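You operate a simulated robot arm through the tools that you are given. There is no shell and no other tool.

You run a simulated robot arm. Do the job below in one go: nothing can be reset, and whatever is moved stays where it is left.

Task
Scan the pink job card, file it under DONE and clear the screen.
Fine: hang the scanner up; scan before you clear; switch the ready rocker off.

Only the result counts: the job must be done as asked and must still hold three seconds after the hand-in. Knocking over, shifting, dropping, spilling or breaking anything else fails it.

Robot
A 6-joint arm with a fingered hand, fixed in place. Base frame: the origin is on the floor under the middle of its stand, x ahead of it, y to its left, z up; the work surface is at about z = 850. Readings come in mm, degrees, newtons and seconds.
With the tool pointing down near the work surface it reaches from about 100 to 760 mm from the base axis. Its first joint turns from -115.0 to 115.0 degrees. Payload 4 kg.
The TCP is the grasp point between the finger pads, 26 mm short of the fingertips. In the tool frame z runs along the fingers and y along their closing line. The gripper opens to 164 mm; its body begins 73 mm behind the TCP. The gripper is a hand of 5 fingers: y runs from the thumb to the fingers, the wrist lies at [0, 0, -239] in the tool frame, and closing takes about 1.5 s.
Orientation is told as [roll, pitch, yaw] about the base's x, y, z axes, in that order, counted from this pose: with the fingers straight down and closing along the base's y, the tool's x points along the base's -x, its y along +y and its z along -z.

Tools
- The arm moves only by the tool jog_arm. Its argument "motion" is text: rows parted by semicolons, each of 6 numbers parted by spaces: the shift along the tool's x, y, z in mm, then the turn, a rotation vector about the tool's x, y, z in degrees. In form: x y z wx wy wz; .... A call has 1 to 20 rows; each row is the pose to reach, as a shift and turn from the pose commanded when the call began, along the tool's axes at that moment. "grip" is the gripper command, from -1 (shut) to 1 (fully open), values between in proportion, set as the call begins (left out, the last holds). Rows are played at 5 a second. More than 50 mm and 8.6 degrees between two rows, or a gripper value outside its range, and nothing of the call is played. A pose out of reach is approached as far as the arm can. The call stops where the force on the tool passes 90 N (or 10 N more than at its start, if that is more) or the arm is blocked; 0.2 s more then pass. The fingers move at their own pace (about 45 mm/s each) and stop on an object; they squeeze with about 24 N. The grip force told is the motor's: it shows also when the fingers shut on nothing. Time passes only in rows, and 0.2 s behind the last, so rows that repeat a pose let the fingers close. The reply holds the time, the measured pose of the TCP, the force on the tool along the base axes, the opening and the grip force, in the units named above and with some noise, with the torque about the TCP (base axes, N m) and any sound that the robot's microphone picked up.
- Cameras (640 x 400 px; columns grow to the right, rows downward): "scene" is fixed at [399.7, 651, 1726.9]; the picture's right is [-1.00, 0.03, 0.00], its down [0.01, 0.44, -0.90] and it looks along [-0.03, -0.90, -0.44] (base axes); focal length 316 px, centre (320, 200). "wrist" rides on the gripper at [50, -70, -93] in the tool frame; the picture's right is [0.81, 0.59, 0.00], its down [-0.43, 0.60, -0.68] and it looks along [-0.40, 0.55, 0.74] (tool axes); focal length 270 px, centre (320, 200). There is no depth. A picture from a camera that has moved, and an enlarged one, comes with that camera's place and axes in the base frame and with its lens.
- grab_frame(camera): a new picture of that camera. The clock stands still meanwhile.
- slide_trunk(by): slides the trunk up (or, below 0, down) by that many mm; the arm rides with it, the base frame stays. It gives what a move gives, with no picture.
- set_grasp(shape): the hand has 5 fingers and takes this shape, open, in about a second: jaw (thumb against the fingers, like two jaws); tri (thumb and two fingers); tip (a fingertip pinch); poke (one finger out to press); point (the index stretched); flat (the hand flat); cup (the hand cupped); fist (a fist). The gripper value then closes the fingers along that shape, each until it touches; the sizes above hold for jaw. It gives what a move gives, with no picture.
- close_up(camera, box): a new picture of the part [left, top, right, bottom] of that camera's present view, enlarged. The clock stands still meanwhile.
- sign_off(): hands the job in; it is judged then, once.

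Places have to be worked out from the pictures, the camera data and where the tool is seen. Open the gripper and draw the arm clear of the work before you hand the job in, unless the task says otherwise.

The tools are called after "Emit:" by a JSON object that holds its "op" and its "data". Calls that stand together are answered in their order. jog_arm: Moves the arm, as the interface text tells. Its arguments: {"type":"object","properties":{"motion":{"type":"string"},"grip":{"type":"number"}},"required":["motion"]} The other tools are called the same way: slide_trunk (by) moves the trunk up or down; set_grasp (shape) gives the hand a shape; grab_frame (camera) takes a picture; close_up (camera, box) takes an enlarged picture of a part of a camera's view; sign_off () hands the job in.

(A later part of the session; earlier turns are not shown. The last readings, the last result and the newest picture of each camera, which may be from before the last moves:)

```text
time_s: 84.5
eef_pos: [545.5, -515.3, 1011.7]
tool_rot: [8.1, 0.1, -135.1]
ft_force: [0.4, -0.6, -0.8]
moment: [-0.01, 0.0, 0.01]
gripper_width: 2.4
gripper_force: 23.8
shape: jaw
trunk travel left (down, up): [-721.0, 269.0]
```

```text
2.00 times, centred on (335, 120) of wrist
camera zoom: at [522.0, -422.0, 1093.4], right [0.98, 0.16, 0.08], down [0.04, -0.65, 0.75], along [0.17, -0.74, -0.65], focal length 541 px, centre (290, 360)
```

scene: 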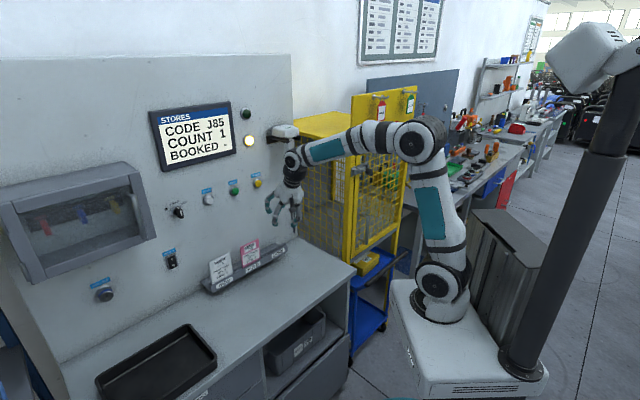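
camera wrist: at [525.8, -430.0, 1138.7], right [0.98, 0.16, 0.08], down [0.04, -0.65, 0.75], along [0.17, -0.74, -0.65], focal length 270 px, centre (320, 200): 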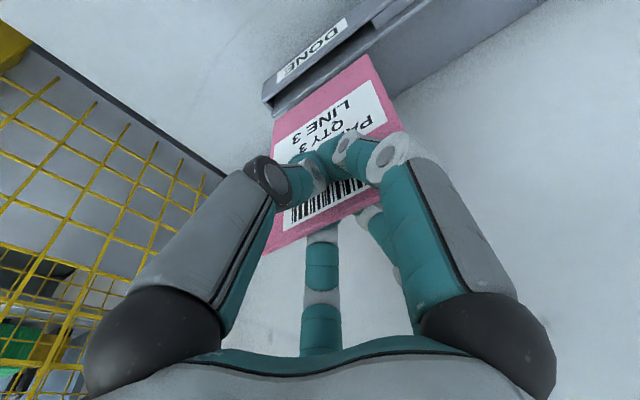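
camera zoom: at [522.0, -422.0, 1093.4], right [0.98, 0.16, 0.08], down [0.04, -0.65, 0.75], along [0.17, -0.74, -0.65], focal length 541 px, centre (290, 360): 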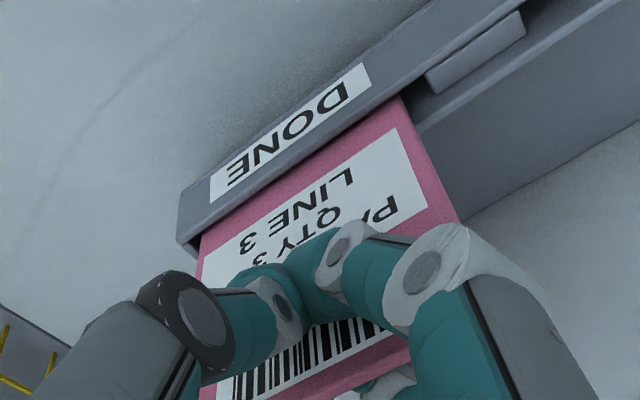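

Only about 2–3 mm remain to the seated depth by comparison with the HOLD picture. I'll lower another 4 mm.

Emit:
{"op": "jog_arm", "data": {"motion": "0 -0.3 2 0 0 0; 0 -0.6 4 0 0 0; 0 -0.6 4 0 0 0"}}

Emit:
{"op": "close_up", "data": {"camera": "scene", "box": [265, 225, 305, 265]}}

```text
time_s: 85.3
eef_pos: [545.7, -515.3, 1007.4]
tool_rot: [8.1, 0.0, -135.1]
ft_force: [0.1, -0.7, -1.4]
moment: [0.01, -0.03, 0.0]
gripper_width: 2.5
gripper_force: 24.2
shape: jaw
trunk travel left (down, up): [-721.0, 269.0]
```

```text
10.00 times, centred on (285, 245) of scene
camera zoom: at [399.7, 651.0, 1726.9], right [-1.0, 0.03, 0.0], down [0.01, 0.44, -0.9], along [-0.03, -0.9, -0.44], focal length 3162 px, centre (670, -250)
```

zoom: 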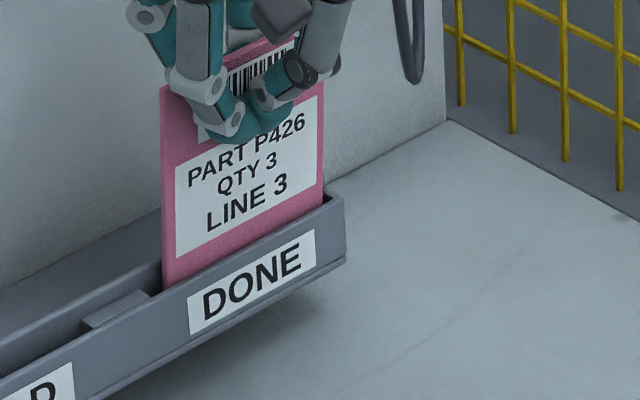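

No floor contact yet; I'll continue down 6 mm more, gently.

Emit:
{"op": "jog_arm", "data": {"motion": "0 -0.3 2 0 0 0; 0 -0.6 4 0 0 0; 0 -0.9 6 0 0 0; 0 -0.9 6 0 0 0"}}

Emit:
{"op": "close_up", "data": {"camera": "scene", "box": [265, 225, 305, 265]}}

```text
time_s: 86.3
eef_pos: [544.2, -515.7, 1003.8]
tool_rot: [8.2, 0.0, -135.1]
ft_force: [-0.8, -0.5, 3.5]
moment: [-0.03, 0.0, 0.03]
gripper_width: 2.4
gripper_force: 23.9
shape: jaw
trunk travel left (down, up): [-721.0, 269.0]
```

```text
10.00 times, centred on (285, 245) of scene
camera zoom: at [399.7, 651.0, 1726.9], right [-1.0, 0.03, 0.0], down [0.01, 0.44, -0.9], along [-0.03, -0.9, -0.44], focal length 3162 px, centre (670, -250)
```

zoom: 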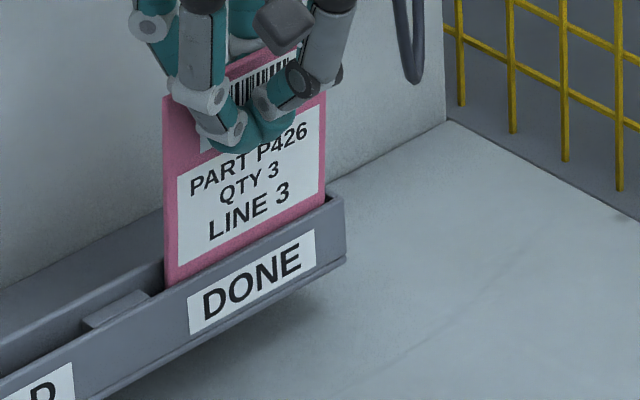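

Light floor contact (+3.5 N): the card is seated. I'll open the fingers to about 50 mm to release it.

Emit:
{"op": "jog_arm", "data": {"motion": "0 0 0 0 0 0; 0 0 0 0 0 0; 0 0 0 0 0 0; 0 0 0 0 0 0; 0 0 0 0 0 0", "grip": -0.4}}

Emit:
{"op": "grab_frame", "data": {"camera": "wrist"}}

Emit:
{"op": "close_up", "data": {"camera": "scene", "box": [255, 215, 305, 265]}}

```text
time_s: 87.5
eef_pos: [545.3, -515.9, 1002.1]
tool_rot: [8.1, 0.0, -135.1]
ft_force: [0.7, 0.3, -0.4]
moment: [0.03, 0.0, 0.02]
gripper_width: 49.1
gripper_force: 0.1
shape: jaw
trunk travel left (down, up): [-721.0, 269.0]
```

```text
taken
camera wrist: at [521.3, -421.6, 1083.7], right [0.98, 0.16, 0.08], down [0.04, -0.65, 0.75], along [0.17, -0.74, -0.65], focal length 270 px, centre (320, 200)
```

wrist: 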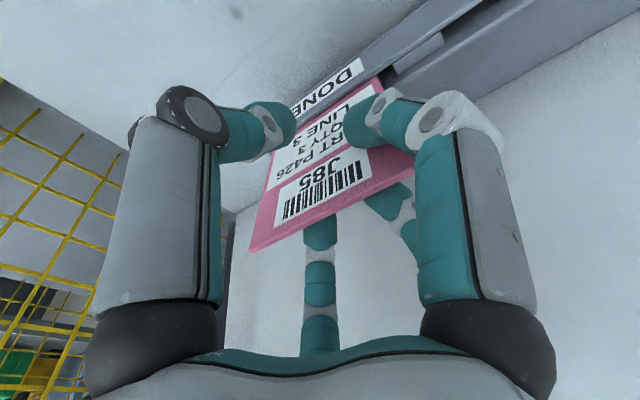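

```text
8.00 times, centred on (280, 240) of scene
camera zoom: at [399.7, 651.0, 1726.9], right [-1.0, 0.03, 0.0], down [0.01, 0.44, -0.9], along [-0.03, -0.9, -0.44], focal length 2530 px, centre (640, -120)
```

zoom: 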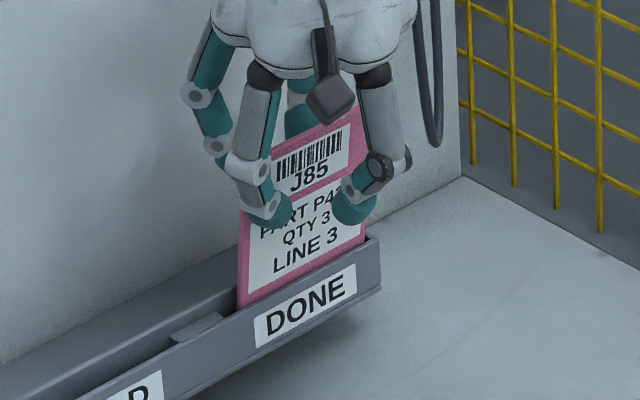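

The card stands by itself in DONE and the fingers are clear on both sides. I'll raise the hand straight up.

Emit:
{"op": "jog_arm", "data": {"motion": "0 1.4 -9.9 0 0 0; 0 2.9 -19.8 0 0 0; 0 5.7 -39.6 0 0 0; 0 8.6 -59.4 0 0 0; 0 8.6 -59.4 0 0 0"}}

Emit:
{"op": "close_up", "data": {"camera": "scene", "box": [195, 195, 305, 295]}}

Emit:
{"op": "grab_frame", "data": {"camera": "wrist"}}

```text
time_s: 88.7
eef_pos: [546.6, -514.6, 1062.3]
tool_rot: [8.1, 0.1, -135.1]
ft_force: [0.0, 0.6, -0.3]
moment: [0.01, 0.03, 0.02]
gripper_width: 49.0
gripper_force: 0.0
shape: jaw
trunk travel left (down, up): [-721.0, 269.0]
```

```text
4.00 times, centred on (250, 245) of scene
camera zoom: at [399.7, 651.0, 1726.9], right [-1.0, 0.03, 0.0], down [0.01, 0.44, -0.9], along [-0.03, -0.9, -0.44], focal length 1265 px, centre (600, 20)
```

zoom: 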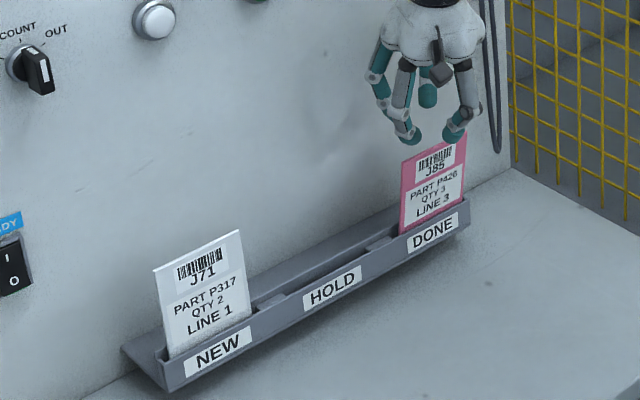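

```text
taken
camera wrist: at [522.3, -421.8, 1144.4], right [0.98, 0.16, 0.08], down [0.04, -0.65, 0.75], along [0.17, -0.74, -0.65], focal length 270 px, centre (320, 200)
```

wrist: 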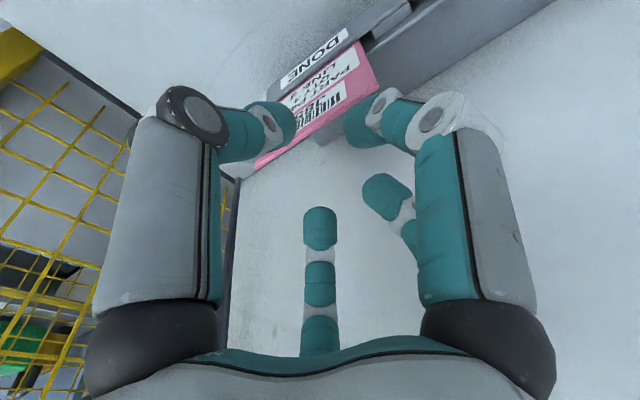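

The pink card stands in DONE, white J71 is untouched. Next is CLEAR: I'll back the hand away from the panel and switch to the "poke" shape to see which finger sticks out.

Emit:
{"op": "jog_arm", "data": {"motion": "0 -30 -16 0 0 0; 0 -60 -32 0 0 0; 0 -90 -48 0 0 0; 0 -120.1 -77.9 0 0 0; 0 -120.1 -77.9 0 0 0"}}

Emit:
{"op": "set_grasp", "data": {"shape": "poke"}}

Emit:
{"op": "jog_arm", "data": {"motion": "0 0 0 0 0 0; 0 0 0 0 0 0; 0 0 0 0 0 0; 0 0 0 0 0 0; 0 0 0 0 0 0"}}

Emit:
{"op": "grab_frame", "data": {"camera": "wrist"}}

Emit:
{"op": "close_up", "data": {"camera": "scene", "box": [245, 130, 335, 230]}}

Emit:
{"op": "grab_frame", "data": {"camera": "scene"}}

```text
time_s: 89.9
eef_pos: [452.8, -423.2, 1120.2]
tool_rot: [8.0, 0.0, -135.1]
ft_force: [-0.2, -0.4, -0.4]
moment: [-0.01, 0.01, -0.01]
gripper_width: 49.5
gripper_force: 0.0
shape: jaw
trunk travel left (down, up): [-721.0, 269.0]
```

```text
time_s: 90.8
eef_pos: [452.2, -422.7, 1120.5]
tool_rot: [8.1, 0.0, -135.1]
ft_force: [-0.3, 0.3, -0.8]
moment: [0.02, -0.03, -0.02]
gripper_width: 0.0
gripper_force: 0.0
shape: poke
trunk travel left (down, up): [-721.0, 269.0]
```

```text
time_s: 92.0
eef_pos: [450.8, -422.5, 1120.3]
tool_rot: [8.1, 0.0, -135.1]
ft_force: [0.6, -0.2, -0.2]
moment: [0.0, -0.01, -0.01]
gripper_width: 0.0
gripper_force: 0.0
shape: poke
trunk travel left (down, up): [-721.0, 269.0]
```

```text
taken
camera wrist: at [429.0, -329.4, 1201.7], right [0.98, 0.16, 0.08], down [0.04, -0.65, 0.75], along [0.17, -0.74, -0.65], focal length 270 px, centre (320, 200)
```

wrist: 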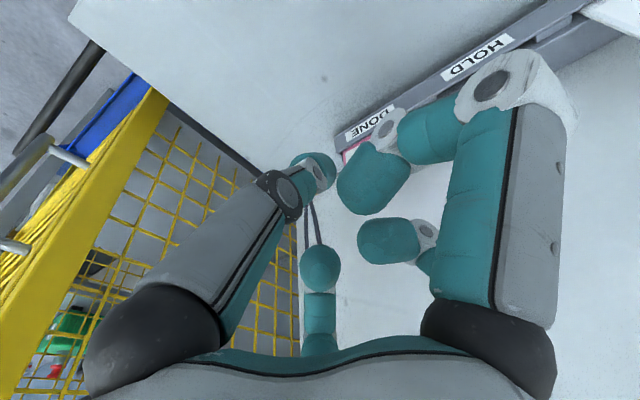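

```text
4.00 times, centred on (290, 180) of scene
camera zoom: at [399.7, 651.0, 1726.9], right [-1.0, 0.03, 0.0], down [0.01, 0.44, -0.9], along [-0.03, -0.9, -0.44], focal length 1265 px, centre (440, 280)
```

zoom: 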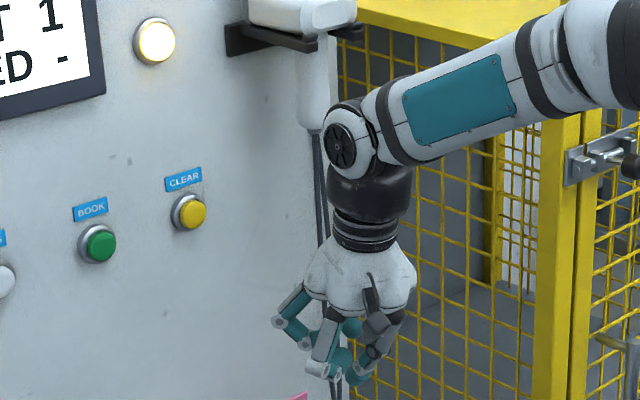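

```text
taken
```

scene: 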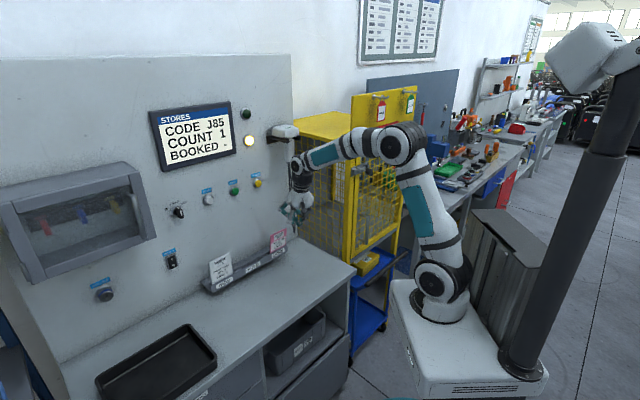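

I need to see clearly which finger is extended; I'll zoom in on the hand.

Emit:
{"op": "close_up", "data": {"camera": "scene", "box": [275, 180, 325, 235]}}

Emit:
{"op": "close_up", "data": {"camera": "wrist", "box": [240, 90, 480, 340]}}

```text
7.27 times, centred on (300, 208) of scene
camera zoom: at [399.7, 651.0, 1726.9], right [-1.0, 0.03, 0.0], down [0.01, 0.44, -0.9], along [-0.03, -0.9, -0.44], focal length 2300 px, centre (466, 146)
```

zoom: 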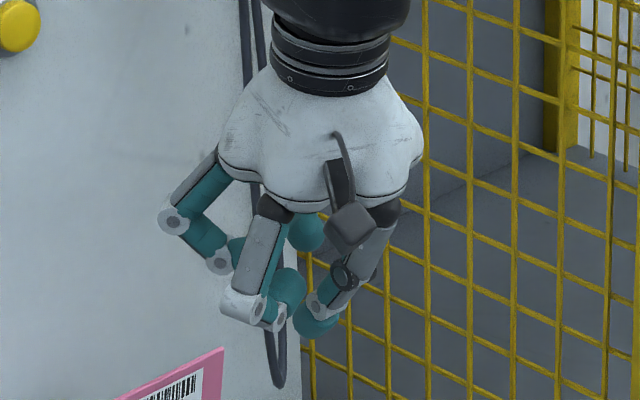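

```text
1.60 times, centred on (360, 215) of wrist
camera zoom: at [429.0, -329.4, 1201.7], right [0.98, 0.16, 0.08], down [0.04, -0.65, 0.75], along [0.17, -0.74, -0.65], focal length 432 px, centre (256, 176)
```

zoom: 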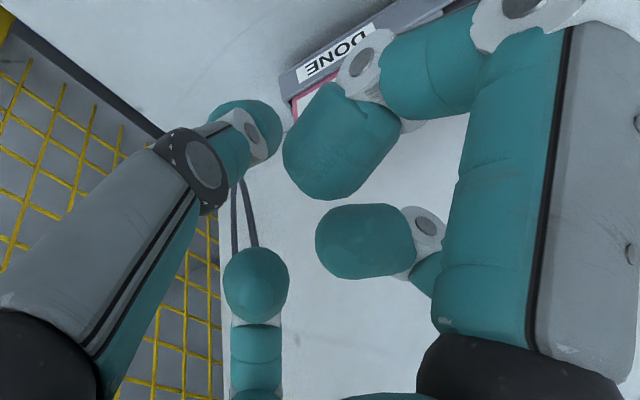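

In "poke" the thumb reaches to the tool axis with the others curled. I'll also look at "point" to compare which gives a clearer fingertip.

Emit:
{"op": "set_grasp", "data": {"shape": "point"}}

Emit:
{"op": "jog_arm", "data": {"motion": "0 0 0 0 0 0; 0 0 0 0 0 0; 0 0 0 0 0 0; 0 0 0 0 0 0; 0 0 0 0 0 0"}}

Emit:
{"op": "close_up", "data": {"camera": "scene", "box": [275, 180, 325, 235]}}

Emit:
{"op": "grab_frame", "data": {"camera": "wrist"}}

```text
time_s: 92.9
eef_pos: [451.8, -422.5, 1120.0]
tool_rot: [8.2, 0.0, -135.2]
ft_force: [0.5, -0.2, -0.3]
moment: [-0.03, 0.03, 0.01]
gripper_width: 158.2
gripper_force: 0.1
shape: point
trunk travel left (down, up): [-721.0, 269.0]
```

```text
time_s: 94.1
eef_pos: [451.0, -422.8, 1120.1]
tool_rot: [8.1, 0.0, -135.1]
ft_force: [0.6, -0.7, -0.1]
moment: [0.0, 0.01, 0.0]
gripper_width: 158.3
gripper_force: 0.1
shape: point
trunk travel left (down, up): [-721.0, 269.0]
```

```text
7.27 times, centred on (300, 208) of scene
camera zoom: at [399.7, 651.0, 1726.9], right [-1.0, 0.03, 0.0], down [0.01, 0.44, -0.9], along [-0.03, -0.9, -0.44], focal length 2300 px, centre (466, 146)
```

zoom: 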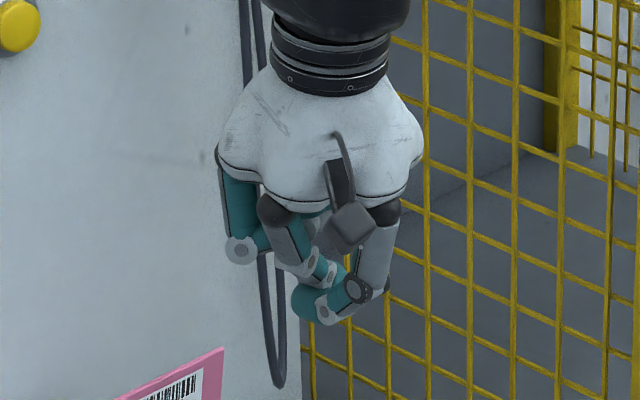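

```text
taken
camera wrist: at [429.0, -329.4, 1201.7], right [0.98, 0.16, 0.08], down [0.04, -0.65, 0.75], along [0.17, -0.74, -0.65], focal length 270 px, centre (320, 200)
```

wrist: 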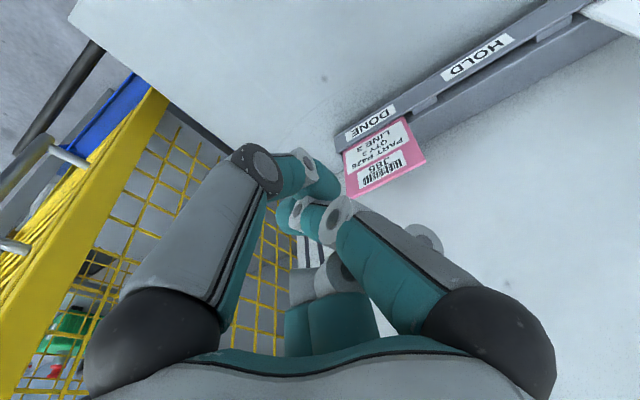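

"Poke" is the better one: the thumb tip lies on the tool axis about 28 mm ahead of the TCP. I'll set it, point the hand horizontally at the panel, and stand off in front of the CLEAR button.

Emit:
{"op": "set_grasp", "data": {"shape": "poke"}}

Emit:
{"op": "jog_arm", "data": {"motion": "2.5 9.7 -10.2 -8.2 0 0; 5 19.5 -20.5 -16.4 0 0; 7.5 29.2 -30.7 -24.6 0 0; 10 39 -40.9 -32.8 0 0; 12.5 48.7 -51.2 -41 0 0; 15 58.4 -61.4 -49.2 0 0; 17.5 68.2 -71.6 -57.4 0 0; 20 77.9 -81.8 -65.6 0 0; 22.5 87.7 -92.1 -73.8 0 0; 25 97.4 -102.3 -82 0 0; 25 97.4 -102.3 -82 0 0"}}

Emit:
{"op": "grab_frame", "data": {"camera": "wrist"}}

Emit:
{"op": "close_up", "data": {"camera": "scene", "box": [220, 130, 330, 220]}}

```text
time_s: 95.0
eef_pos: [452.3, -422.3, 1120.3]
tool_rot: [8.1, 0.1, -135.1]
ft_force: [-0.1, 0.2, 0.5]
moment: [0.0, 0.03, 0.0]
gripper_width: 0.0
gripper_force: 0.2
shape: poke
trunk travel left (down, up): [-721.0, 269.0]
```

```text
time_s: 97.4
eef_pos: [529.9, -463.9, 1237.5]
tool_rot: [90.2, 0.0, -135.1]
ft_force: [0.1, 0.3, 1.0]
moment: [0.02, -0.01, -0.02]
gripper_width: 0.1
gripper_force: 0.0
shape: poke
trunk travel left (down, up): [-721.0, 269.0]
```

```text
taken
camera wrist: at [497.9, -362.7, 1166.9], right [0.57, 0.57, 0.59], down [-0.79, 0.18, 0.59], along [0.24, -0.8, 0.55], focal length 270 px, centre (320, 200)
```

wrist: 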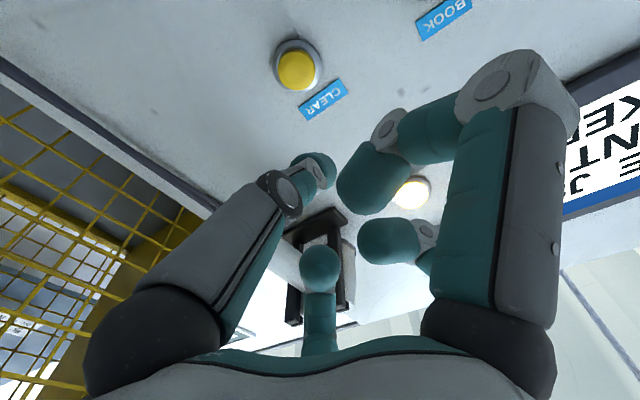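

```text
4.44 times, centred on (275, 175) of scene
camera zoom: at [399.7, 651.0, 1726.9], right [-1.0, 0.03, 0.0], down [0.01, 0.44, -0.9], along [-0.03, -0.9, -0.44], focal length 1405 px, centre (520, 311)
```

zoom: 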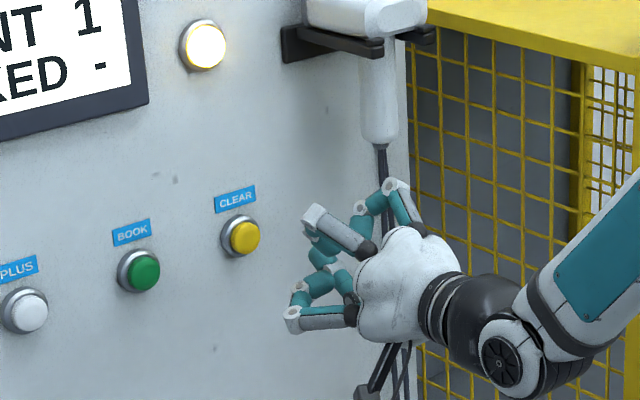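

The horizontal pose works at s≈47, w≈703, z≈1238. Combining four views, the CLEAR cap is at about s≈41.5, w≈832, z≈1212 (so the panel itself is nearer w≈850). I'll line the thumb tip up with it and stop about 30 mm short to check.

Emit:
{"op": "jog_arm", "data": {"motion": "-3.2 -21.5 0 0 0 0; -3.2 -21.5 25 0 0 0; -3.2 -21.5 50 0 0 0; -3.2 -21.5 70 0 0 0; -3.2 -21.5 70 0 0 0"}}

Emit:
{"op": "grab_frame", "data": {"camera": "wrist"}}

Emit:
{"op": "close_up", "data": {"camera": "scene", "box": [235, 150, 315, 220]}}

```text
time_s: 98.6
eef_pos: [575.8, -516.4, 1214.8]
tool_rot: [90.1, 0.0, -135.0]
ft_force: [1.1, 0.4, 1.0]
moment: [-0.02, -0.01, 0.0]
gripper_width: 0.0
gripper_force: 0.1
shape: poke
trunk travel left (down, up): [-721.0, 269.0]
```

```text
taken
camera wrist: at [544.5, -415.5, 1144.2], right [0.57, 0.57, 0.59], down [-0.78, 0.18, 0.59], along [0.24, -0.8, 0.55], focal length 270 px, centre (320, 200)
```

wrist: 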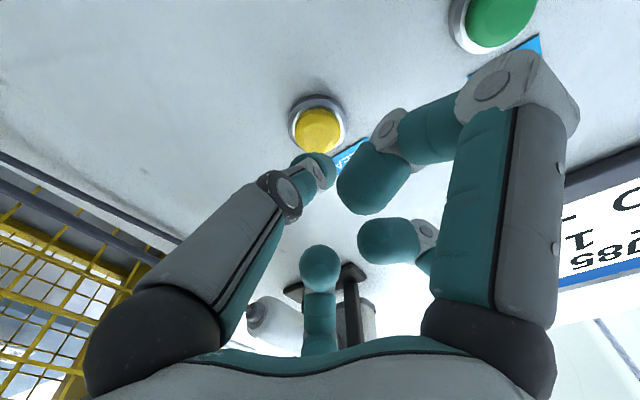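

```text
5.71 times, centred on (275, 185) of scene
camera zoom: at [399.7, 651.0, 1726.9], right [-1.0, 0.03, 0.0], down [0.01, 0.44, -0.9], along [-0.03, -0.9, -0.44], focal length 1807 px, centre (577, 286)
```

zoom: 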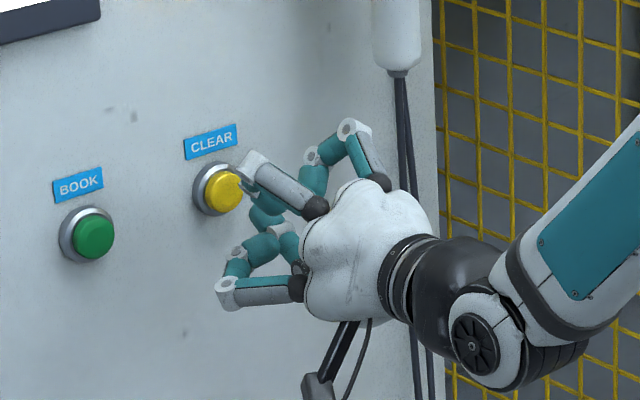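

The second view confirms the cap at s≈41, w≈833, z≈1211, and the thumb tip is in line. I'll advance 28 mm, then press in small steps.

Emit:
{"op": "jog_arm", "data": {"motion": "0 0 10 0 0 0; 0 0 20 0 0 0; 0 0 28 0 0 0; 0 0 28 0 0 0"}}

Emit:
{"op": "grab_frame", "data": {"camera": "wrist"}}

Emit:
{"op": "close_up", "data": {"camera": "scene", "box": [240, 160, 290, 205]}}

```text
time_s: 99.6
eef_pos: [596.2, -535.2, 1215.6]
tool_rot: [90.2, -0.1, -135.0]
ft_force: [0.6, 0.6, 0.2]
moment: [0.02, -0.01, -0.01]
gripper_width: 0.1
gripper_force: 0.1
shape: poke
trunk travel left (down, up): [-721.0, 269.0]
```

```text
taken
camera wrist: at [564.8, -434.3, 1144.0], right [0.57, 0.57, 0.59], down [-0.78, 0.18, 0.59], along [0.24, -0.8, 0.55], focal length 270 px, centre (320, 200)
```

wrist: 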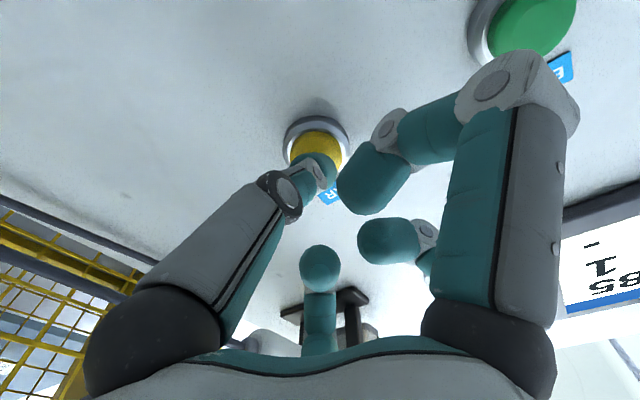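

```text
8.89 times, centred on (265, 182) of scene
camera zoom: at [399.7, 651.0, 1726.9], right [-1.0, 0.03, 0.0], down [0.01, 0.44, -0.9], along [-0.03, -0.9, -0.44], focal length 2810 px, centre (809, 356)
```

zoom: 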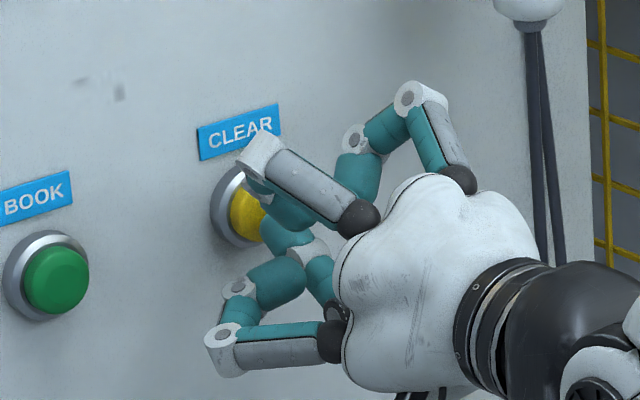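

The thumb tip is right in front of the yellow cap. I'll press in with small steps.

Emit:
{"op": "jog_arm", "data": {"motion": "0 0 3 0 0 0; 0 0 6 0 0 0; 0 0 9 0 0 0; 0 0 9 0 0 0"}}

Emit:
{"op": "grab_frame", "data": {"camera": "scene"}}

Emit:
{"op": "grab_frame", "data": {"camera": "wrist"}}

```text
time_s: 100.6
eef_pos: [602.0, -542.4, 1216.0]
tool_rot: [90.0, -0.1, -135.1]
ft_force: [-0.5, 1.8, -0.7]
moment: [0.02, 0.03, -0.01]
gripper_width: 0.1
gripper_force: 0.0
shape: poke
trunk travel left (down, up): [-721.0, 269.0]
heard: click
```

```text
taken
```

scene: 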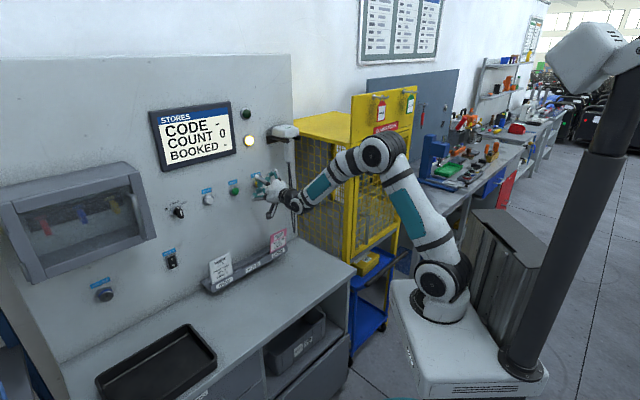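

```text
taken
camera wrist: at [570.9, -440.2, 1144.7], right [0.57, 0.57, 0.59], down [-0.78, 0.18, 0.59], along [0.24, -0.8, 0.55], focal length 270 px, centre (320, 200)
```

wrist: 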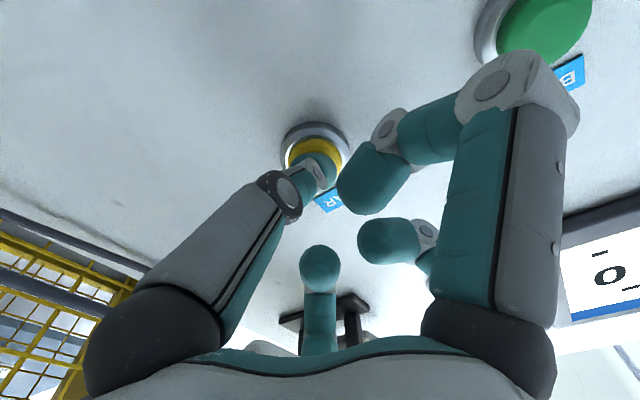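

A click was heard and the screen now shows CODE –, COUNT 0, BOOKED –: cleared. I'll back straight off, lower the trunk 100 mm and then traverse left toward the READY rocker, staying above and in front of the cards.

Emit:
{"op": "jog_arm", "data": {"motion": "0 0 -20 0 0 0; 0 0 -45 0 0 0; 0 0 -80 0 0 0; 0 0 -125 0 0 0; 0 0 -125 0 0 0"}}

Emit:
{"op": "slide_trunk", "data": {"by": -100}}

Emit:
{"op": "grab_frame", "data": {"camera": "scene"}}

Emit:
{"op": "close_up", "data": {"camera": "scene", "box": [150, 235, 200, 285]}}

```text
time_s: 101.8
eef_pos: [515.7, -455.6, 1215.7]
tool_rot: [90.1, -0.1, -135.1]
ft_force: [-0.6, -0.3, -0.3]
moment: [-0.04, -0.02, 0.01]
gripper_width: 0.1
gripper_force: 0.0
shape: poke
trunk travel left (down, up): [-721.0, 269.0]
```

```text
time_s: 103.2
eef_pos: [514.9, -455.0, 1115.4]
tool_rot: [90.1, -0.1, -135.0]
ft_force: [0.6, 0.4, 0.2]
moment: [-0.01, 0.0, -0.04]
gripper_width: 0.0
gripper_force: 0.1
shape: poke
trunk travel left (down, up): [-621.0, 369.0]
```

```text
taken
```

scene: 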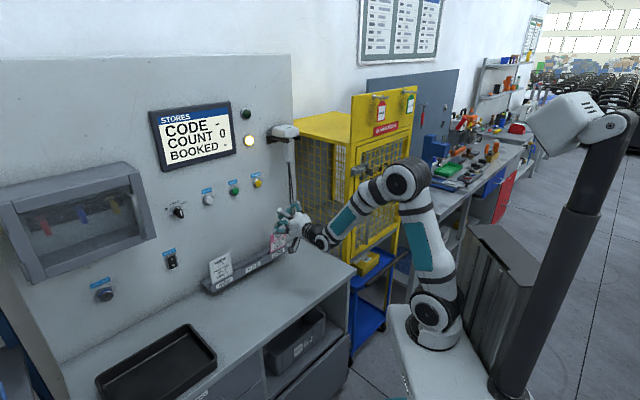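

```text
8.00 times, centred on (175, 260) of scene
camera zoom: at [399.7, 651.0, 1726.9], right [-1.0, 0.03, 0.0], down [0.01, 0.44, -0.9], along [-0.03, -0.9, -0.44], focal length 2530 px, centre (1480, -280)
```

zoom: 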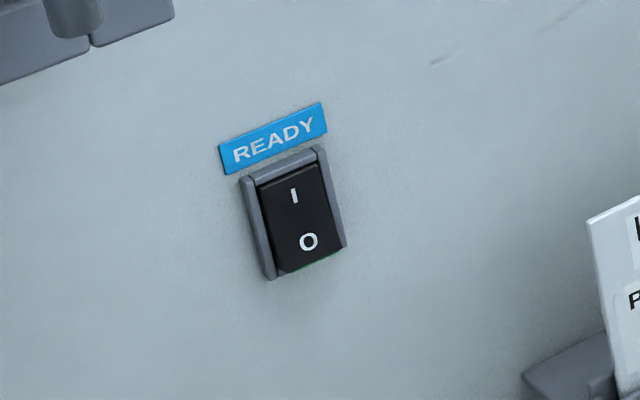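

The rocker's upper (I) half is pushed in, so it is ON; I need to push the lower "O" half, at about s≈428, z≈1008. I'll traverse left at this height and see if the straight pose is reachable there.

Emit:
{"op": "jog_arm", "data": {"motion": "38 0 0 0 0 0; 76 0 0 0 0 0; 114 0 0 0 0 0; 152 0 0 0 0 0; 190 0 0 0 0 0; 228 0 0 0 0 0; 266 0 0 0 0 0; 304 0 0 0 0 0; 342 0 0 0 0 0; 386 0 0 0 0 0; 386 0 0 0 0 0"}}

Emit:
{"op": "grab_frame", "data": {"camera": "wrist"}}

Emit:
{"op": "grab_frame", "data": {"camera": "scene"}}

```text
time_s: 105.6
eef_pos: [789.7, -182.7, 1115.9]
tool_rot: [90.0, 0.0, -135.1]
ft_force: [-0.1, 0.0, 1.1]
moment: [0.01, 0.0, -0.03]
gripper_width: 0.0
gripper_force: 0.0
shape: poke
trunk travel left (down, up): [-621.0, 369.0]
```

```text
taken
camera wrist: at [757.7, -80.5, 1044.8], right [0.57, 0.57, 0.59], down [-0.78, 0.18, 0.59], along [0.24, -0.8, 0.55], focal length 270 px, centre (320, 200)
```

wrist: 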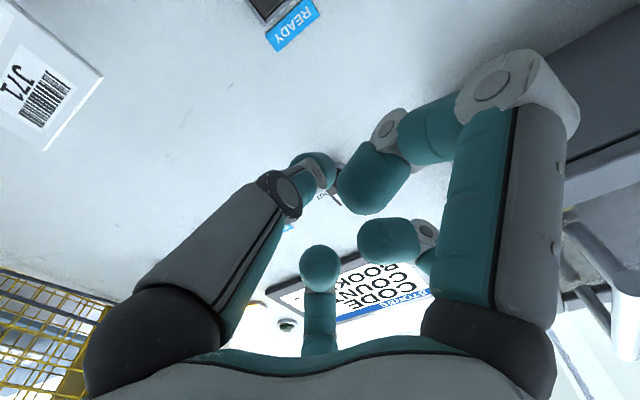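

```text
taken
```

scene: 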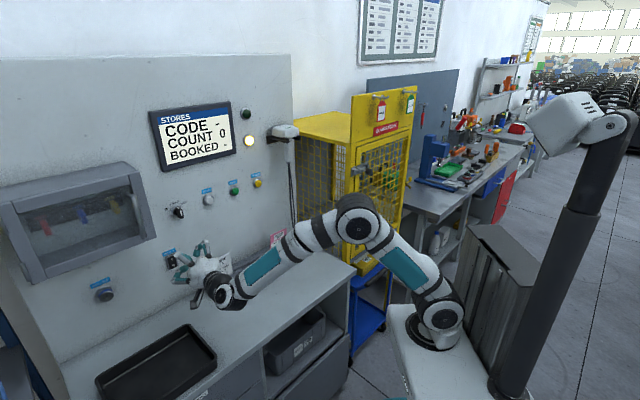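

Reached directly (s≈429, w≈688). I'll lower to z≈1016 at this standoff and look at the rocker.

Emit:
{"op": "jog_arm", "data": {"motion": "0 -25 0 0 0 0; 0 -50 0 0 0 0; 0 -75 0 0 0 0; 0 -100 0 0 0 0; 0 -100 0 0 0 0"}}

Emit:
{"op": "grab_frame", "data": {"camera": "wrist"}}

Emit:
{"op": "close_up", "data": {"camera": "scene", "box": [150, 220, 270, 310]}}

```text
time_s: 106.8
eef_pos: [788.7, -182.9, 1014.6]
tool_rot: [90.1, -0.1, -135.1]
ft_force: [0.0, -0.1, -0.3]
moment: [0.02, 0.01, 0.0]
gripper_width: 0.1
gripper_force: 0.1
shape: poke
trunk travel left (down, up): [-621.0, 369.0]
```

```text
taken
camera wrist: at [757.5, -81.0, 943.9], right [0.57, 0.57, 0.59], down [-0.79, 0.18, 0.59], along [0.24, -0.8, 0.55], focal length 270 px, centre (320, 200)
```

wrist: 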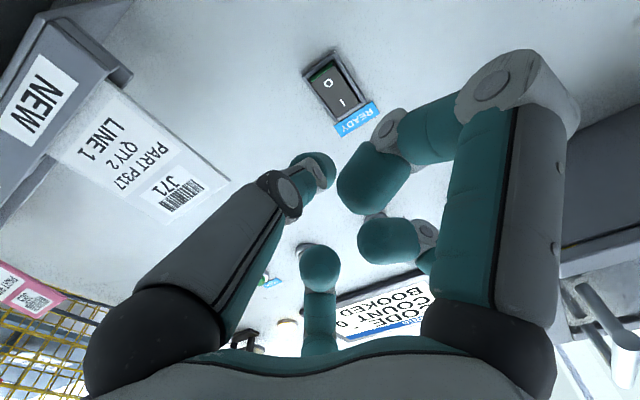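

```text
4.44 times, centred on (210, 265) of scene
camera zoom: at [399.7, 651.0, 1726.9], right [-1.0, 0.03, 0.0], down [0.01, 0.44, -0.9], along [-0.03, -0.9, -0.44], focal length 1405 px, centre (809, -89)
```

zoom: 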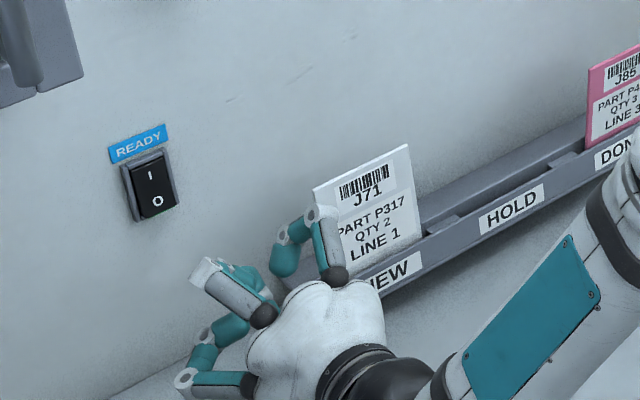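

The rocker is in clear view; I'll enlarge it for an accurate position.

Emit:
{"op": "close_up", "data": {"camera": "wrist", "box": [290, 40, 390, 140]}}

```text
4.00 times, centred on (340, 90) of wrist
camera zoom: at [757.5, -81.0, 943.9], right [0.57, 0.57, 0.59], down [-0.79, 0.18, 0.59], along [0.24, -0.8, 0.55], focal length 1081 px, centre (240, 640)
```

zoom: 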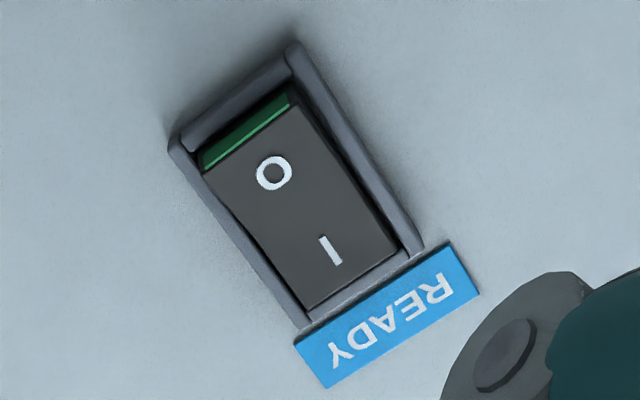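

The O mark is at about s≈434, z≈1017, and the green edge there confirms that end is standing proud. I'll shift 6.6 mm left and advance to within about 20 mm.

Emit:
{"op": "jog_arm", "data": {"motion": "6.6 0 0 0 0 0; 6.6 0 30 0 0 0; 6.6 0 60 0 0 0; 6.6 0 98 0 0 0; 6.6 0 98 0 0 0"}}

Emit:
{"op": "grab_frame", "data": {"camera": "wrist"}}

Emit:
{"op": "close_up", "data": {"camera": "scene", "box": [140, 225, 230, 305]}}

```text
time_s: 108.0
eef_pos: [862.3, -245.3, 1012.6]
tool_rot: [90.1, -0.1, -135.2]
ft_force: [1.2, -0.4, 0.7]
moment: [-0.01, -0.01, 0.03]
gripper_width: 0.0
gripper_force: 0.0
shape: poke
trunk travel left (down, up): [-621.0, 369.0]
```

```text
taken
camera wrist: at [831.3, -144.4, 942.3], right [0.57, 0.57, 0.59], down [-0.78, 0.18, 0.59], along [0.24, -0.8, 0.55], focal length 270 px, centre (320, 200)
```

wrist: 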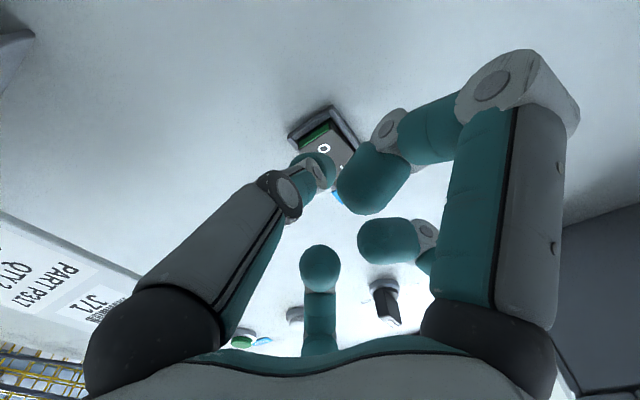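

```text
5.00 times, centred on (185, 265) of scene
camera zoom: at [399.7, 651.0, 1726.9], right [-1.0, 0.03, 0.0], down [0.01, 0.44, -0.9], along [-0.03, -0.9, -0.44], focal length 1581 px, centre (995, -125)
```

zoom: 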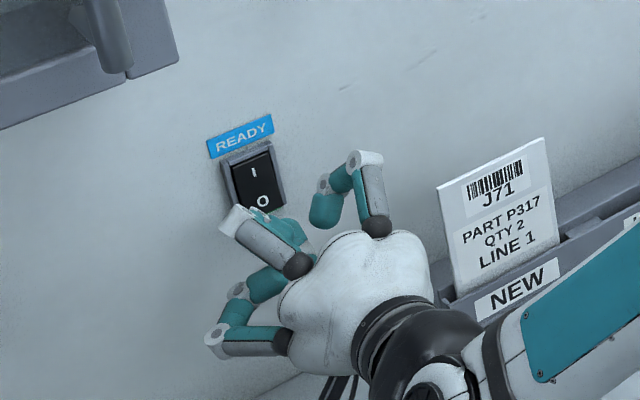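

The tip is aligned in s and about 9 mm below the O mark; I'll raise 5 mm and advance 20 mm, then press in small steps.

Emit:
{"op": "jog_arm", "data": {"motion": "0 5 0 0 0 0; 0 5 10 0 0 0; 0 5 20 0 0 0; 0 5 20 0 0 0"}}

Emit:
{"op": "close_up", "data": {"camera": "wrist", "box": [240, 90, 400, 210]}}

Emit:
{"op": "close_up", "data": {"camera": "scene", "box": [155, 240, 205, 285]}}

```text
time_s: 109.0
eef_pos: [876.5, -260.9, 1019.0]
tool_rot: [90.0, -0.2, -135.1]
ft_force: [0.2, -0.8, -0.1]
moment: [0.01, -0.02, -0.02]
gripper_width: 0.0
gripper_force: 0.0
shape: poke
trunk travel left (down, up): [-621.0, 369.0]
```

```text
3.33 times, centred on (320, 150) of wrist
camera zoom: at [846.0, -158.9, 948.8], right [0.57, 0.57, 0.59], down [-0.78, 0.18, 0.59], along [0.24, -0.8, 0.55], focal length 901 px, centre (320, 367)
```

zoom: 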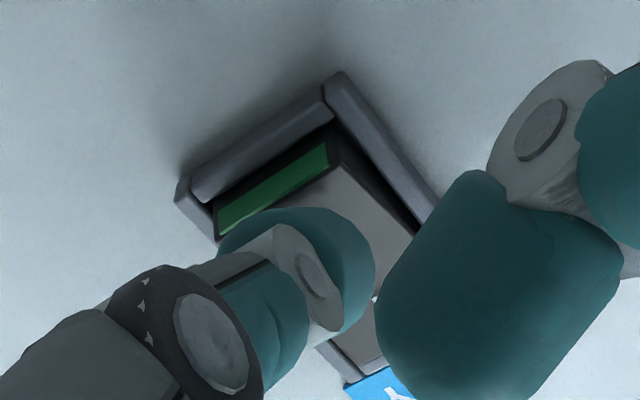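

```text
8.89 times, centred on (180, 262) of scene
camera zoom: at [399.7, 651.0, 1726.9], right [-1.0, 0.03, 0.0], down [0.01, 0.44, -0.9], along [-0.03, -0.9, -0.44], focal length 2810 px, centre (1564, -356)
```

zoom: 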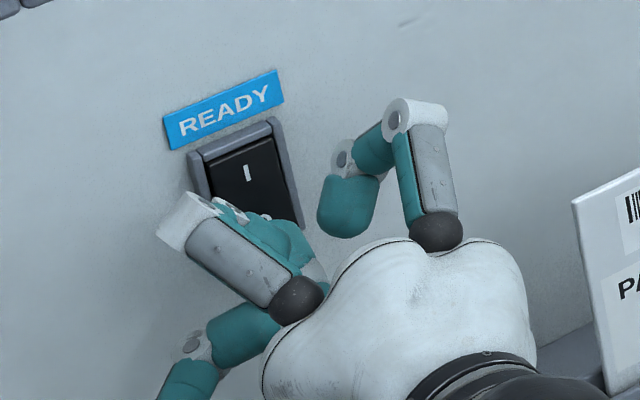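

The thumb tip is over the O half. Now I press in 3 mm steps.

Emit:
{"op": "jog_arm", "data": {"motion": "0 0 3 0 0 0; 0 0 6 0 0 0; 0 0 9 0 0 0; 0 0 12 0 0 0; 0 0 12 0 0 0"}}

Emit:
{"op": "close_up", "data": {"camera": "wrist", "box": [240, 90, 400, 210]}}

Emit:
{"op": "close_up", "data": {"camera": "scene", "box": [135, 90, 275, 290]}}

```text
time_s: 110.2
eef_pos: [883.3, -267.2, 1018.0]
tool_rot: [90.0, -0.2, -135.0]
ft_force: [-29.7, 19.8, -9.9]
moment: [0.15, 0.16, -0.18]
gripper_width: 0.0
gripper_force: 0.1
shape: poke
trunk travel left (down, up): [-621.0, 369.0]
```

```text
3.33 times, centred on (320, 150) of wrist
camera zoom: at [851.8, -165.0, 947.9], right [0.57, 0.57, 0.59], down [-0.78, 0.17, 0.6], along [0.24, -0.8, 0.55], focal length 901 px, centre (320, 367)
```

zoom: 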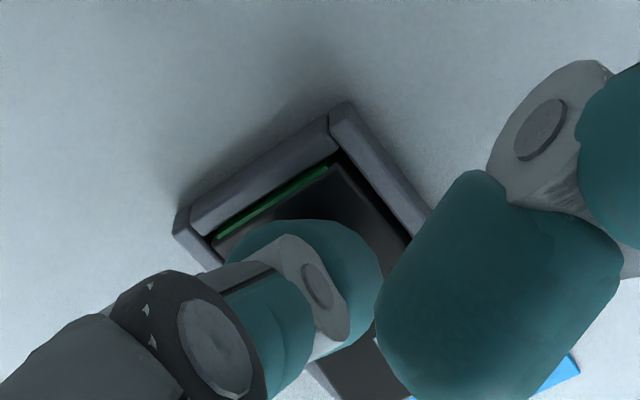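

```text
2.00 times, centred on (205, 190) of scene
camera zoom: at [399.7, 651.0, 1726.9], right [-1.0, 0.03, 0.0], down [0.01, 0.44, -0.9], along [-0.03, -0.9, -0.44], focal length 632 px, centre (550, 220)
```

zoom: 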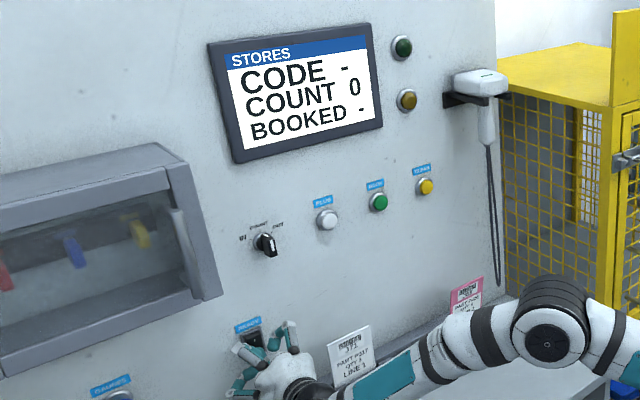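

The lamp has just gone out and the green edge is almost flush, but I heard no click; I'll press 3–4 mm more to make sure the rocker tips over fully.

Emit:
{"op": "jog_arm", "data": {"motion": "0 0 2 0 0 0; 0 0 4 0 0 0; 0 0 4 0 0 0"}}

Emit:
{"op": "close_up", "data": {"camera": "wrist", "box": [240, 90, 400, 210]}}

```text
time_s: 111.0
eef_pos: [884.5, -267.7, 1015.8]
tool_rot: [89.7, -0.4, -134.9]
ft_force: [-49.6, 39.6, -26.2]
moment: [0.3, 0.21, -0.21]
gripper_width: 0.3
gripper_force: 0.1
shape: poke
trunk travel left (down, up): [-621.0, 369.0]
```

```text
3.33 times, centred on (320, 150) of wrist
camera zoom: at [852.6, -166.4, 945.1], right [0.58, 0.57, 0.58], down [-0.78, 0.17, 0.6], along [0.24, -0.8, 0.55], focal length 901 px, centre (320, 367)
```

zoom: 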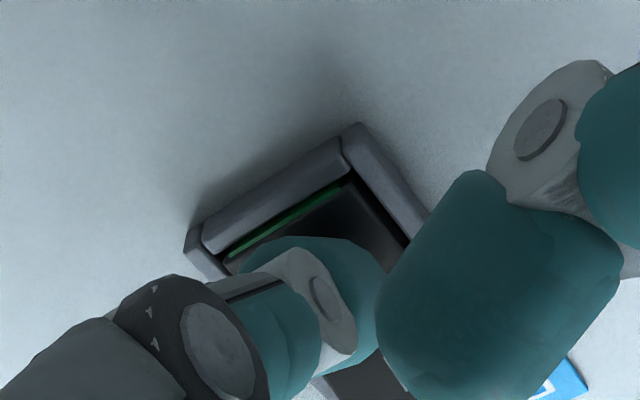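

It is now against the hard stop. I'll back straight off and check that the rocker stays on O.

Emit:
{"op": "jog_arm", "data": {"motion": "0 0 -10 0 0 0; 0 0 -30 0 0 0; 0 0 -60 0 0 0; 0 0 -100 0 0 0; 0 0 -125 0 0 0; 0 0 -125 0 0 0"}}

Emit:
{"op": "close_up", "data": {"camera": "wrist", "box": [280, 20, 400, 140]}}

Emit:
{"op": "close_up", "data": {"camera": "scene", "box": [135, 90, 305, 290]}}

Emit:
{"op": "close_up", "data": {"camera": "scene", "box": [150, 235, 200, 285]}}

```text
time_s: 112.4
eef_pos: [799.1, -184.4, 1021.4]
tool_rot: [90.1, -0.1, -135.1]
ft_force: [0.5, -0.8, -0.8]
moment: [0.0, 0.0, 0.03]
gripper_width: 0.0
gripper_force: 0.0
shape: poke
trunk travel left (down, up): [-621.0, 369.0]
```

```text
3.33 times, centred on (340, 80) of wrist
camera zoom: at [767.8, -83.1, 948.7], right [0.57, 0.57, 0.59], down [-0.78, 0.18, 0.59], along [0.24, -0.8, 0.55], focal length 901 px, centre (253, 600)
```

zoom: 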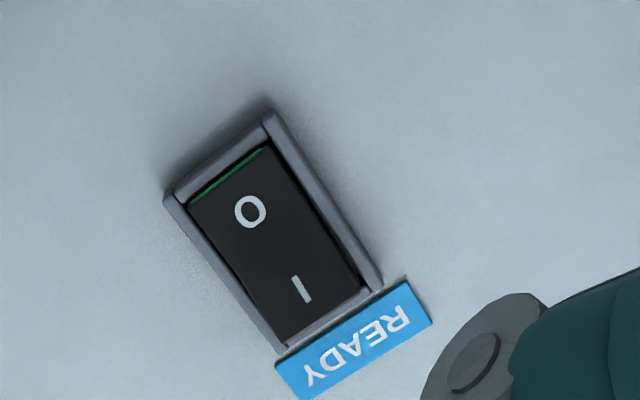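

```text
2.00 times, centred on (220, 190) of scene
camera zoom: at [399.7, 651.0, 1726.9], right [-1.0, 0.03, 0.0], down [0.01, 0.44, -0.9], along [-0.03, -0.9, -0.44], focal length 632 px, centre (520, 220)
```

zoom: 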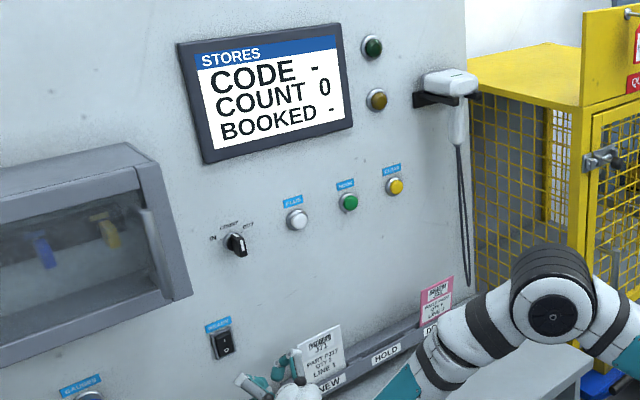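

```text
8.00 times, centred on (175, 260) of scene
camera zoom: at [399.7, 651.0, 1726.9], right [-1.0, 0.03, 0.0], down [0.01, 0.44, -0.9], along [-0.03, -0.9, -0.44], focal length 2530 px, centre (1480, -280)
```

zoom: 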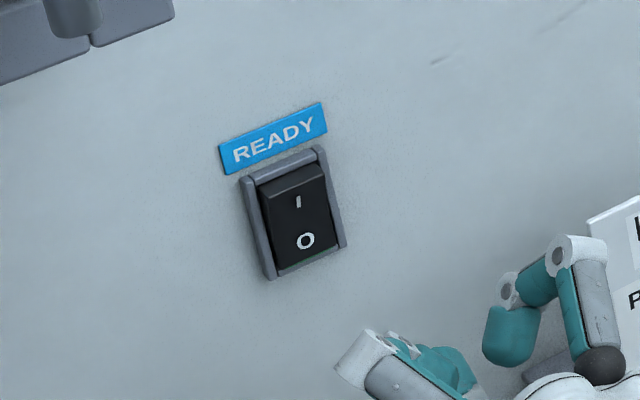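

The rocker stays on O, the lamp is off and the screen remains cleared. I'll raise the hand, draw it well back from the bench and open it.

Emit:
{"op": "jog_arm", "data": {"motion": "0 30 0 0 0 0; 0 60 0 0 0 0; 0 90 0 0 0 0; 0 120 -20 0 0 0; 0 140 -55 0 0 0; 0 150 -95 0 0 0; 0 150 -135 0 0 0; 0 150 -170 0 0 0; 0 150 -170 0 0 0"}}

Emit:
{"op": "set_grasp", "data": {"shape": "jaw"}}

Emit:
{"op": "jog_arm", "data": {"motion": "0 0 0 0 0 0; 0 0 0 0 0 0; 0 0 0 0 0 0; 0 0 0 0 0 0; 0 0 0 0 0 0", "grip": 1}}

Emit:
{"op": "grab_frame", "data": {"camera": "scene"}}

Emit:
{"op": "close_up", "data": {"camera": "scene", "box": [262, 110, 312, 170]}}

Emit:
{"op": "close_up", "data": {"camera": "scene", "box": [190, 215, 300, 300]}}

```text
time_s: 114.4
eef_pos: [679.8, -63.5, 1169.1]
tool_rot: [90.2, -0.1, -135.2]
ft_force: [-0.4, -0.2, 0.9]
moment: [-0.01, -0.04, 0.0]
gripper_width: 0.0
gripper_force: 0.0
shape: poke
trunk travel left (down, up): [-621.0, 369.0]
```

```text
time_s: 115.3
eef_pos: [679.4, -63.7, 1169.7]
tool_rot: [90.1, -0.2, -135.1]
ft_force: [0.1, 0.0, -0.2]
moment: [-0.03, -0.02, 0.0]
gripper_width: 163.8
gripper_force: 0.1
shape: jaw
trunk travel left (down, up): [-621.0, 369.0]
```

```text
time_s: 116.5
eef_pos: [679.5, -63.6, 1169.6]
tool_rot: [90.1, -0.1, -135.1]
ft_force: [0.0, -0.7, -0.4]
moment: [0.0, 0.0, -0.01]
gripper_width: 164.2
gripper_force: 0.1
shape: jaw
trunk travel left (down, up): [-621.0, 369.0]
```

```text
taken
```

scene: 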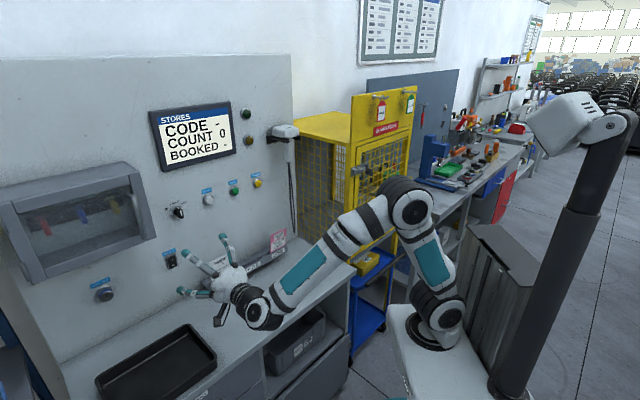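

```text
6.67 times, centred on (287, 140) of scene
camera zoom: at [399.7, 651.0, 1726.9], right [-1.0, 0.03, 0.0], down [0.01, 0.44, -0.9], along [-0.03, -0.9, -0.44], focal length 2108 px, centre (540, 600)
```

zoom: 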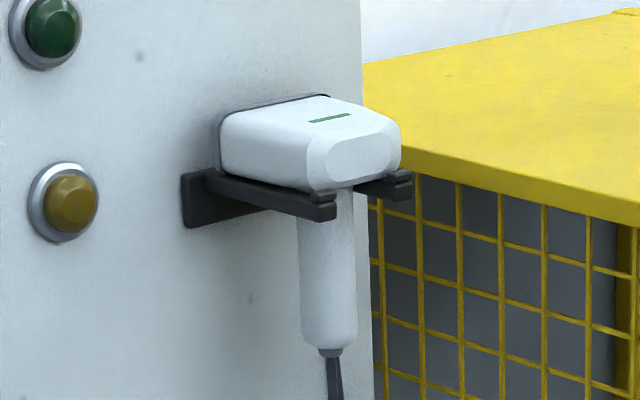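

```text
4.71 times, centred on (245, 258) of scene
camera zoom: at [399.7, 651.0, 1726.9], right [-1.0, 0.03, 0.0], down [0.01, 0.44, -0.9], along [-0.03, -0.9, -0.44], focal length 1488 px, centre (673, -71)
```

zoom: 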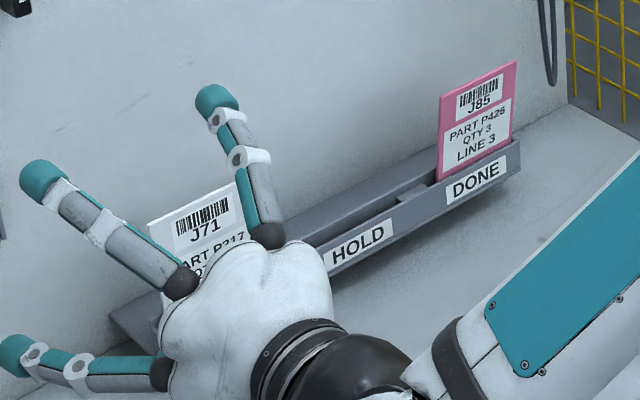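

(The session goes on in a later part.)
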